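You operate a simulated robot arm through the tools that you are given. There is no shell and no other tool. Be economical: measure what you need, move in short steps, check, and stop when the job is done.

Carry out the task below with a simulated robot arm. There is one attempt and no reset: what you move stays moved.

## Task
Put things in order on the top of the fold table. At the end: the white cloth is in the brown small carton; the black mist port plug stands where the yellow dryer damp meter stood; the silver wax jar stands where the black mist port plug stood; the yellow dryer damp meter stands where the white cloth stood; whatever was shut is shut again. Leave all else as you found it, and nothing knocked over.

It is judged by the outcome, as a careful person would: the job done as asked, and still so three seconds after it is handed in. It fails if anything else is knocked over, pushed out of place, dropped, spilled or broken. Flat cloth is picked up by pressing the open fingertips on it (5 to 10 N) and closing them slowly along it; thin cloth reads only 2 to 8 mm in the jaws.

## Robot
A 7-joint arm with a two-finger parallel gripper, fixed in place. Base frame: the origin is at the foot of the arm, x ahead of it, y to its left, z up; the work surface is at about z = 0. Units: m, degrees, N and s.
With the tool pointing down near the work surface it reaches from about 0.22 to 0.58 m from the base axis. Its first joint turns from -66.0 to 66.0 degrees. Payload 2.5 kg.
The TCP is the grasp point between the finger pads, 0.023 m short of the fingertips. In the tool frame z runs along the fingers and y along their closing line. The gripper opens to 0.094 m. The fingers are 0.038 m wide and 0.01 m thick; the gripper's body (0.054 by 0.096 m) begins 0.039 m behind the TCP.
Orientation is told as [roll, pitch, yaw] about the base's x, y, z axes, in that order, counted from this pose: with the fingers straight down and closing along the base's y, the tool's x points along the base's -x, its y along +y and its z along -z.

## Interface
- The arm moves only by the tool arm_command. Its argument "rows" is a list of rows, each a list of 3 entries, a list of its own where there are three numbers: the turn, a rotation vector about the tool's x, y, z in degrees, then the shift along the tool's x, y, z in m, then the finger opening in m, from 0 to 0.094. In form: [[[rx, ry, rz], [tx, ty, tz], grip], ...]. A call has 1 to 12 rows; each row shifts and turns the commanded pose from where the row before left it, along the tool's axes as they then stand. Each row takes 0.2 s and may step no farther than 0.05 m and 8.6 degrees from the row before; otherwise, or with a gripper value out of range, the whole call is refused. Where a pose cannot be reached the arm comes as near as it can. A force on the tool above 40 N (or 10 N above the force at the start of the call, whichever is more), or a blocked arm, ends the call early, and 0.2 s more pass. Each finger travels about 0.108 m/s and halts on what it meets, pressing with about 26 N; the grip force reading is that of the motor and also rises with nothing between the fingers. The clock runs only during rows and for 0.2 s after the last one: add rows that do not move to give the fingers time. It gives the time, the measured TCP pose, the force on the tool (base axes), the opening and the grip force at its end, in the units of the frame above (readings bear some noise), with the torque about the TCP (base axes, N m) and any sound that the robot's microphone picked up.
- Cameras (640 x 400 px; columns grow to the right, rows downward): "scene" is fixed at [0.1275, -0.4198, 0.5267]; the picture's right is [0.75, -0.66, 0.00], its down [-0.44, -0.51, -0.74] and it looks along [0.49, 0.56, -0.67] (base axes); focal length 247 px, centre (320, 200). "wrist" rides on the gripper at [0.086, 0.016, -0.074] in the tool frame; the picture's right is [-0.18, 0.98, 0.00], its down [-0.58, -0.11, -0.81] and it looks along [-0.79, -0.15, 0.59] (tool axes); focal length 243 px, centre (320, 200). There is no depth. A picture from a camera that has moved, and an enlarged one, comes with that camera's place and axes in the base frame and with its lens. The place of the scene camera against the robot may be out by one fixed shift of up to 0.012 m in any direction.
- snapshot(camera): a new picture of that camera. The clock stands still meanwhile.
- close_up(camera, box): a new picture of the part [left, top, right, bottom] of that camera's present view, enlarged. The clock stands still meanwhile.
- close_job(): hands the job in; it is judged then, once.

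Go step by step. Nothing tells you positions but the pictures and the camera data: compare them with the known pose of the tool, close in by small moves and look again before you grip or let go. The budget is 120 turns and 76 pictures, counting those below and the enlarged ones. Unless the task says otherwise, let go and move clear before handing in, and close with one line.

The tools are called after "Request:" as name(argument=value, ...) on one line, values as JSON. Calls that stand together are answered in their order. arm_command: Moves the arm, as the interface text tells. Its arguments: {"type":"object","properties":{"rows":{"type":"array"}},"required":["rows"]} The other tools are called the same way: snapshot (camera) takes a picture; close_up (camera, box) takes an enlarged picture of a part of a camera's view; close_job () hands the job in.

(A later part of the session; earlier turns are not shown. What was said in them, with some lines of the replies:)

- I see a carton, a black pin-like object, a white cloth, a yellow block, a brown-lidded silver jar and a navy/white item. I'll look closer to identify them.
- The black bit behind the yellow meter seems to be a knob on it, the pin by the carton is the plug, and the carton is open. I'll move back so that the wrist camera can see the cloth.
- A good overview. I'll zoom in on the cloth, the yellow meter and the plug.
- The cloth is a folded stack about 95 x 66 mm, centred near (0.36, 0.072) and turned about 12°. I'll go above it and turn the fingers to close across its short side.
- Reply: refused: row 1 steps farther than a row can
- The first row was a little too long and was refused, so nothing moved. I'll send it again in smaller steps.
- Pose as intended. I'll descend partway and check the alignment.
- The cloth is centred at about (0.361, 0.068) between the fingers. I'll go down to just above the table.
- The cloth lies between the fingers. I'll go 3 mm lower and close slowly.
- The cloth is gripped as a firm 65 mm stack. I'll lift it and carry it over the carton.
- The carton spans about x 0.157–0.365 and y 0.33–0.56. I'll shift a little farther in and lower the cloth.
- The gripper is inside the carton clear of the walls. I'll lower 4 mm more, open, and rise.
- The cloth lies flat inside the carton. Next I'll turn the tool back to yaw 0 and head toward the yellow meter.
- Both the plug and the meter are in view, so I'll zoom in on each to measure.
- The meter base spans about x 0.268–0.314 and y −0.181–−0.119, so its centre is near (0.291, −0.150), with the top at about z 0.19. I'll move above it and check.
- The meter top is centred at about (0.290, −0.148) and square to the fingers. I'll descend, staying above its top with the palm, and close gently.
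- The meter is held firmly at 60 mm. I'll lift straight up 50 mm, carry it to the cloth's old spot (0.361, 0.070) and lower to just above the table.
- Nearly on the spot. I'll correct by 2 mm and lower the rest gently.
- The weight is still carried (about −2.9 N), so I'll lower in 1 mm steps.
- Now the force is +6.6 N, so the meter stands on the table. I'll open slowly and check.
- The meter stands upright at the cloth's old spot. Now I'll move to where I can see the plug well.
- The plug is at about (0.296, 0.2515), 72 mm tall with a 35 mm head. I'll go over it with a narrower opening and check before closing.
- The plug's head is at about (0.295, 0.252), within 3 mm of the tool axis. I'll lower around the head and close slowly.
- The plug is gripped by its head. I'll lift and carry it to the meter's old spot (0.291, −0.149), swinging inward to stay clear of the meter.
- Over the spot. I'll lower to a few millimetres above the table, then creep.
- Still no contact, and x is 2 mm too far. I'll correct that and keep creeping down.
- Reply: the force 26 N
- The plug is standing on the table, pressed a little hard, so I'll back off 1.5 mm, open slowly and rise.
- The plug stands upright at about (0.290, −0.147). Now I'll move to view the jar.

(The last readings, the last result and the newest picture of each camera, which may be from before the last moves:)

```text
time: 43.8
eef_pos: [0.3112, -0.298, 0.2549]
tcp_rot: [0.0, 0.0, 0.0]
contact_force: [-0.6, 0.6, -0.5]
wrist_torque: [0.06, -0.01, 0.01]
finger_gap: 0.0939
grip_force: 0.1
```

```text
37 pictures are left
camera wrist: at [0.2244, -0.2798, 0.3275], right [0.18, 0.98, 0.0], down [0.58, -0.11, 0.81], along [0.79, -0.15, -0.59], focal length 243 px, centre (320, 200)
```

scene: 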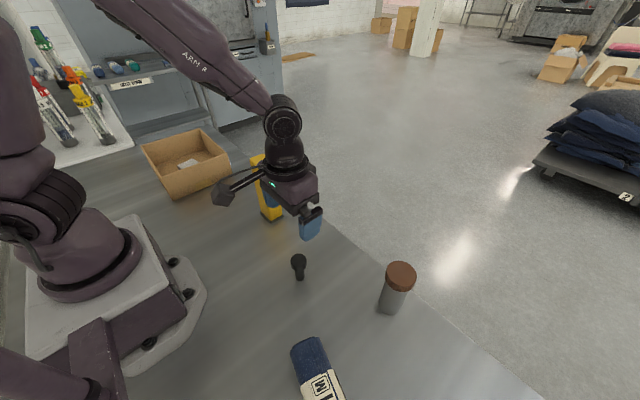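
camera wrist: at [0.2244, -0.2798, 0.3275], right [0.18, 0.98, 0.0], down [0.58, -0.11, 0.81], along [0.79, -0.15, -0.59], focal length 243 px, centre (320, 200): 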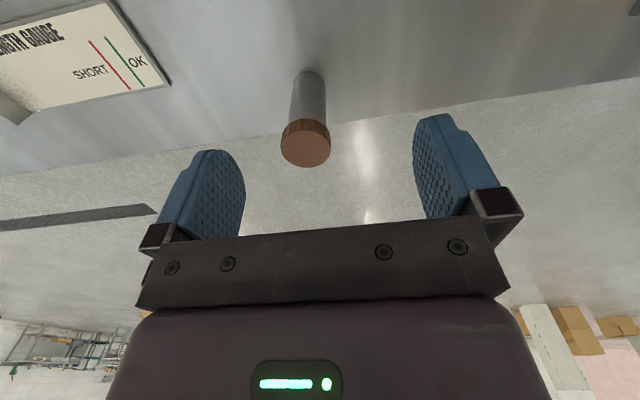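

Request:
close_up(camera="wrist", box=[250, 60, 370, 180])

```text
3.33 times, centred on (310, 120) of wrist
camera zoom: at [0.2244, -0.2798, 0.3275], right [0.18, 0.98, 0.0], down [0.58, -0.11, 0.81], along [0.79, -0.15, -0.59], focal length 809 px, centre (353, 467)
```

zoom: 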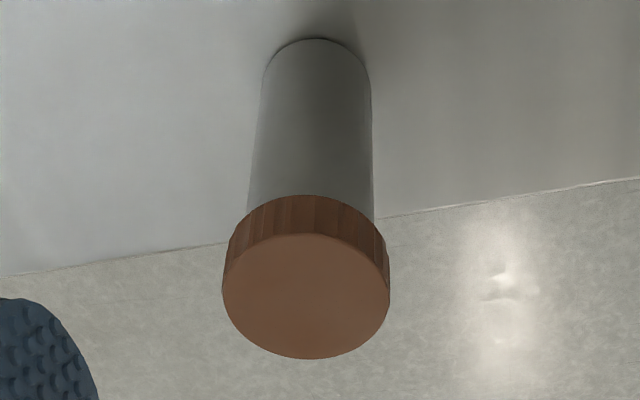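

The jar is at about (0.392, −0.327), 134 mm tall, with a 53 mm lid on a 44 mm body. I'll go over it and check alignment before lowering.

Request:
arm_command(rows=[[[0, 0, 0], [-0.04, -0.015, 0], 0.094], [[0, 0, 0], [-0.041, -0.014, 0], 0.094], [[0, 0, 0], [0, 0, 0.035], 0.094], [[0, 0, 0], [0, 0, 0.03], 0.094], [[0, 0, 0], [0, 0, 0], 0.094]])

Request:
snapshot(camera="wrist")

```text
time: 45.0
eef_pos: [0.3941, -0.3264, 0.1888]
tcp_rot: [-0.1, -0.1, 0.0]
contact_force: [0.1, 0.4, 0.2]
wrist_torque: [0.0, -0.01, 0.0]
finger_gap: 0.094
grip_force: 0.0
```

```text
35 pictures are left
camera wrist: at [0.307, -0.308, 0.2622], right [0.18, 0.98, 0.0], down [0.58, -0.11, 0.81], along [0.79, -0.15, -0.59], focal length 243 px, centre (320, 200)
```

wrist: 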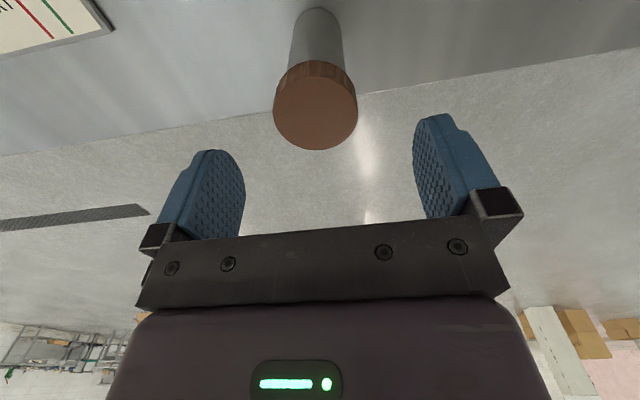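

Aligned to within 4 mm. I'll lower so the pads hold the lid and upper body, and close slowly; then a tiny test lift to make sure the jar comes as one piece.

Request:
arm_command(rows=[[[0, 0, 0], [0.003, 0, 0.035], 0.094], [[0, 0, 0], [0, 0, 0.03], 0.094], [[0, 0, 0], [0, 0, 0.008], 0.094], [[0, 0, 0], [0, 0, 0], 0.085], [[0, 0, 0], [0, 0, 0], 0.075], [[0, 0, 0], [0, 0, 0], 0.067], [[0, 0, 0], [0, 0, 0], 0.06], [[0, 0, 0], [0, 0, 0], 0.054], [[0, 0, 0], [0, 0, 0], 0.048], [[0, 0, 0], [0, 0, 0], 0.043]])

Request:
close_up(camera="scene", box=[320, 200, 480, 340])

```text
time: 47.2
eef_pos: [0.3908, -0.3259, 0.1151]
tcp_rot: [0.1, 0.0, 0.0]
contact_force: [-0.2, -1.4, 0.1]
wrist_torque: [-0.04, -0.01, -0.03]
finger_gap: 0.0548
grip_force: 26.5
```

```text
2.86 times, centred on (400, 270) of scene
camera zoom: at [0.1275, -0.4198, 0.5267], right [0.75, -0.66, 0.0], down [-0.44, -0.51, -0.74], along [0.49, 0.56, -0.67], focal length 707 px, centre (91, 0)
```

zoom: 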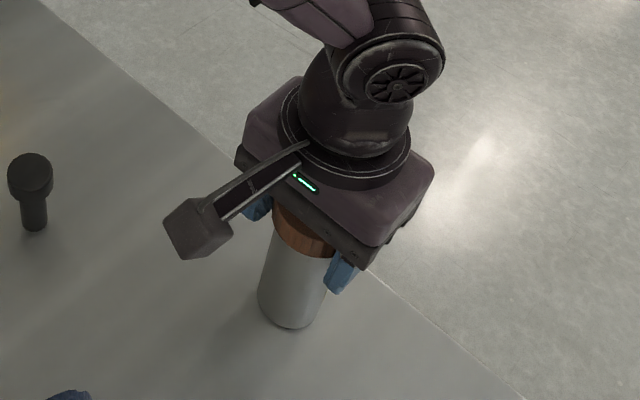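

Gripped at 55 mm on the lid. Now a 4 mm test lift.

Request:
arm_command(rows=[[[0, 0, 0], [0, 0, -0.002], 0.043], [[0, 0, 0], [0, 0, -0.002], 0.043], [[0, 0, 0], [0, 0, 0], 0.043]])

Request:
close_up(camera="scene", box=[320, 200, 480, 340])

Request:
snapshot(camera="wrist")

```text
time: 48.0
eef_pos: [0.3907, -0.3264, 0.1198]
tcp_rot: [0.0, 0.1, 0.0]
contact_force: [0.0, 0.4, -1.9]
wrist_torque: [0.0, 0.03, 0.0]
finger_gap: 0.0545
grip_force: 25.8
```

```text
2.86 times, centred on (400, 270) of scene
camera zoom: at [0.1275, -0.4198, 0.5267], right [0.75, -0.66, 0.0], down [-0.44, -0.51, -0.74], along [0.49, 0.56, -0.67], focal length 707 px, centre (91, 0)
```

zoom: 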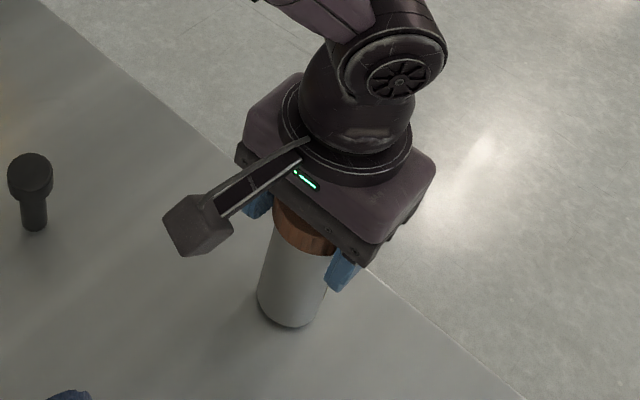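

```text
32 pictures are left
camera wrist: at [0.3035, -0.308, 0.1922], right [0.18, 0.98, 0.0], down [0.58, -0.11, 0.81], along [0.79, -0.15, -0.59], focal length 243 px, centre (320, 200)
```

wrist: 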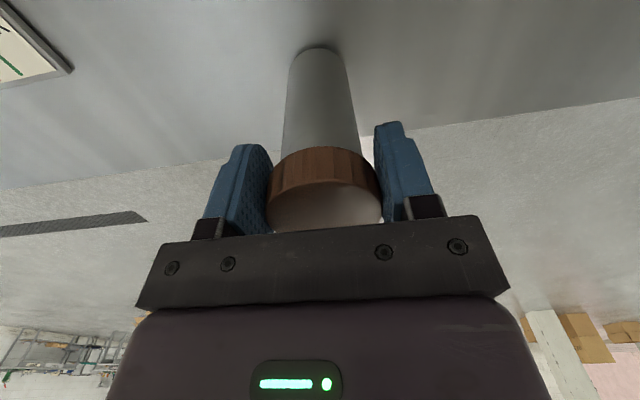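

The base rose with the lid and the weight shows, so the jar moves as one piece. I'll lift it above the plug's height and start carrying it around the inside.

Request:
arm_command(rows=[[[0, 0, 0], [0, 0, -0.03], 0.043], [[0, 0, 0], [0, 0, -0.035], 0.043], [[0, 0, 0], [0, 0, -0.03], 0.043], [[0, 0, 0], [0.028, 0.04, 0], 0.043], [[0, 0, 0], [0.028, 0.04, 0], 0.043], [[0, 0, 0], [0.028, 0.04, 0], 0.043], [[0, 0, 0], [0.028, 0.04, 0], 0.043], [[0, 0, 0], [0.028, 0.04, 0], 0.043], [[0, 0, 0], [0, 0.042, 0], 0.043], [[0, 0, 0], [0, 0.042, 0], 0.043]])

Request:
snapshot(camera="scene")

```text
time: 50.2
eef_pos: [0.2507, -0.0418, 0.2159]
tcp_rot: [0.0, -0.1, 0.0]
contact_force: [0.3, -0.1, -2.4]
wrist_torque: [0.03, 0.03, 0.01]
finger_gap: 0.0546
grip_force: 25.7
```

```text
31 pictures are left
```

scene: 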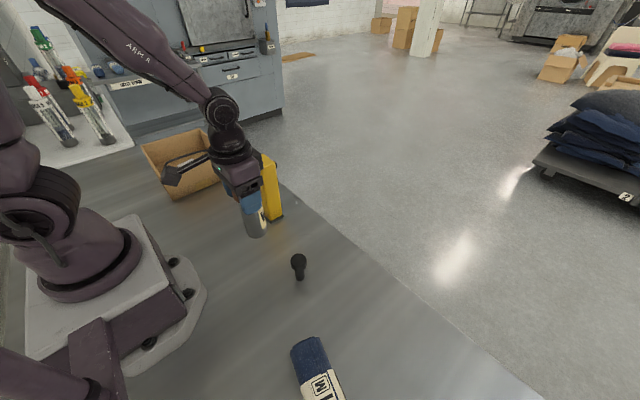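

On course. I'll continue to the plug's old spot and lower most of the way.

Request:
arm_command(rows=[[[0, 0, 0], [0, 0.042, 0], 0.043], [[0, 0, 0], [0, 0.042, 0], 0.043], [[0, 0, 0], [0, 0.042, 0], 0.043], [[0, 0, 0], [-0.0115, 0.042, 0], 0.043], [[0, 0, 0], [-0.0115, 0.042, 0], 0.043], [[0, 0, 0], [-0.0115, 0.042, 0], 0.043], [[0, 0, 0], [-0.0113, 0.042, 0], 0.043], [[0, 0, 0], [0, 0, 0.04], 0.043], [[0, 0, 0], [0, 0, 0.03], 0.043], [[0, 0, 0], [0, 0, 0.018], 0.043], [[0, 0, 0], [0, 0, 0], 0.043]])

Request:
snapshot(camera="wrist")

Request:
close_up(camera="scene", box=[130, 110, 290, 230])

```text
time: 52.6
eef_pos: [0.2953, 0.2524, 0.1255]
tcp_rot: [0.0, 0.0, 0.0]
contact_force: [0.4, -0.7, -2.9]
wrist_torque: [0.02, 0.04, 0.0]
finger_gap: 0.0542
grip_force: 26.1
```

```text
30 pictures are left
camera wrist: at [0.2086, 0.27, 0.1976], right [0.18, 0.98, 0.0], down [0.58, -0.11, 0.81], along [0.79, -0.15, -0.59], focal length 243 px, centre (320, 200)
```

wrist: 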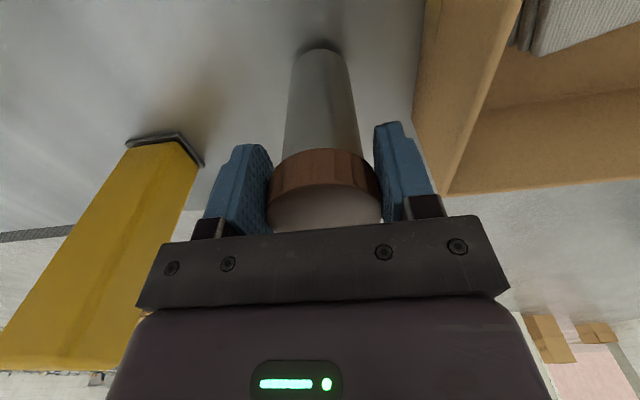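

```text
3.33 times, centred on (210, 170) of scene
camera zoom: at [0.1275, -0.4198, 0.5267], right [0.75, -0.66, 0.0], down [-0.44, -0.51, -0.74], along [0.49, 0.56, -0.67], focal length 825 px, centre (687, 300)
```

zoom: 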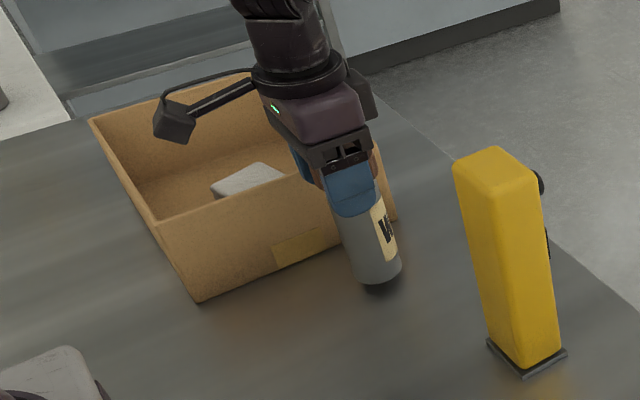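

Over the spot. I'll lower, creeping at the end.

Request:
arm_command(rows=[[[0, 0, 0], [-0.001, 0, 0.005], 0.043], [[0, 0, 0], [0, 0, 0.002], 0.043], [[0, 0, 0], [0, 0, 0], 0.043]])

Request:
arm_command(rows=[[[0, 0, 0], [0, 0, 0.001], 0.043], [[0, 0, 0], [0, 0, 0], 0.043]])

```text
time: 53.4
eef_pos: [0.2968, 0.2526, 0.1196]
tcp_rot: [0.0, 0.0, -0.1]
contact_force: [0.7, -1.1, -2.5]
wrist_torque: [0.03, 0.0, -0.03]
finger_gap: 0.0543
grip_force: 25.8
```

```text
time: 54.0
eef_pos: [0.2966, 0.2522, 0.1184]
tcp_rot: [0.0, 0.0, 0.0]
contact_force: [-0.6, -0.5, -1.7]
wrist_torque: [0.04, 0.02, 0.01]
finger_gap: 0.0544
grip_force: 26.1
```

Request:
arm_command(rows=[[[0, 0, 0], [0, 0, 0.0015], 0.043], [[0, 0, 0], [0, 0, 0], 0.043]])

Request:
arm_command(rows=[[[0, 0, 0], [0, 0, 0.0007], 0.043], [[0, 0, 0], [0, 0, 0], 0.043]])

```text
time: 54.6
eef_pos: [0.2974, 0.2523, 0.1156]
tcp_rot: [0.0, 0.0, 0.0]
contact_force: [-0.7, -0.4, -2.3]
wrist_torque: [0.02, 0.06, 0.0]
finger_gap: 0.0542
grip_force: 25.6
```

```text
time: 55.2
eef_pos: [0.2967, 0.2527, 0.1155]
tcp_rot: [-0.1, -0.1, 0.0]
contact_force: [0.0, 0.0, -2.9]
wrist_torque: [0.03, 0.04, 0.01]
finger_gap: 0.0545
grip_force: 26.0
```

The weight is still on the gripper, so I'll keep going in sub-millimetre steps.

Request:
arm_command(rows=[[[0, 0, 0], [0, 0, 0.0007], 0.043], [[0, 0, 0], [0, 0, 0], 0.043]])

Request:
arm_command(rows=[[[0, 0, 0], [0, 0, 0.0005], 0.043], [[0, 0, 0], [0, 0, 0], 0.043]])

```text
time: 55.8
eef_pos: [0.2974, 0.2521, 0.1153]
tcp_rot: [0.1, 0.1, 0.0]
contact_force: [0.2, -0.7, -0.9]
wrist_torque: [-0.05, -0.01, 0.01]
finger_gap: 0.0546
grip_force: 26.0
```

```text
time: 56.4
eef_pos: [0.2974, 0.2526, 0.1155]
tcp_rot: [0.0, 0.1, 0.1]
contact_force: [-1.1, 0.0, 0.1]
wrist_torque: [0.01, -0.01, -0.01]
finger_gap: 0.0544
grip_force: 25.9
```

The force is now about zero, so the jar has touched down. I'll open slowly, rise, and inspect.

Request:
arm_command(rows=[[[0, 0, 0], [0, 0, 0.0003], 0.05], [[0, 0, 0], [0, 0, 0], 0.056], [[0, 0, 0], [0, 0, 0], 0.062], [[0, 0, 0], [0, 0, 0], 0.068], [[0, 0, 0], [0, 0, 0], 0.076], [[0, 0, 0], [0, 0, 0], 0.08], [[0, 0, 0], [0, 0, -0.03], 0.08], [[0, 0, 0], [0, 0, -0.04], 0.08], [[0, 0, 0], [0, 0, -0.045], 0.08], [[0, 0, 0], [0.045, 0, 0], 0.08], [[0, 0, 0], [0.03, -0.03, 0], 0.08], [[0, 0, 0], [0, 0, 0], 0.08]])

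Request:
snapshot(camera="scene")

Request:
snapshot(camera="wrist")

```text
time: 59.0
eef_pos: [0.2214, 0.2191, 0.2291]
tcp_rot: [-0.1, 0.0, -0.1]
contact_force: [-0.2, 0.0, 0.2]
wrist_torque: [0.0, -0.04, 0.02]
finger_gap: 0.0798
grip_force: 0.1
```

```text
28 pictures are left
```

scene: 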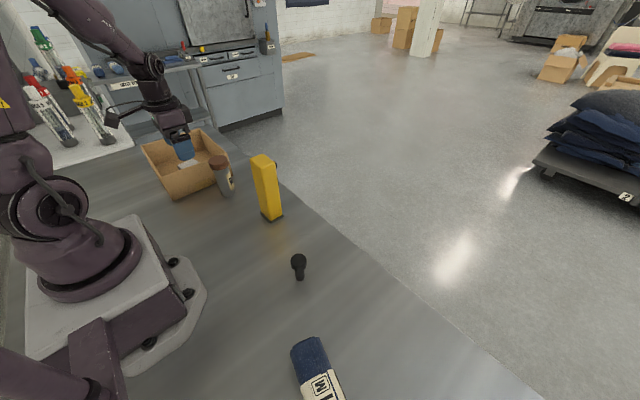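

```text
27 pictures are left
camera wrist: at [0.1338, 0.2378, 0.3016], right [0.18, 0.98, 0.0], down [0.58, -0.11, 0.81], along [0.79, -0.15, -0.59], focal length 243 px, centre (320, 200)
```

wrist: 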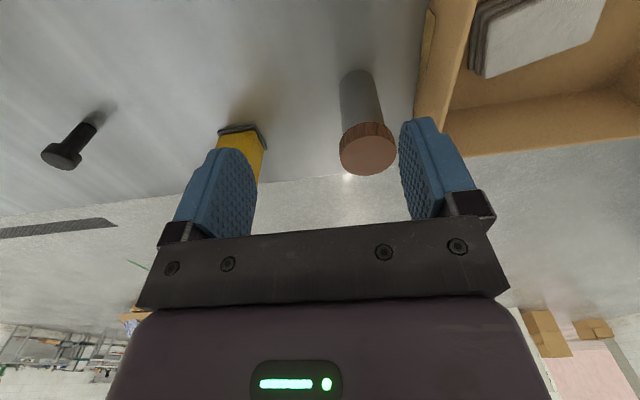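

The cloth is in the carton, and the meter, plug and jar all stand upright on their spots. The jar's lid is on and the gripper is clear, so I'm handing in.

Request:
close_job()

```text
The job is handed in.
```

I finished the job and handed it in: the white cloth is in the carton, the plug stands where the meter stood, the jar where the plug stood, and the meter where the cloth stood. Nothing was knocked over, and I opened nothing.
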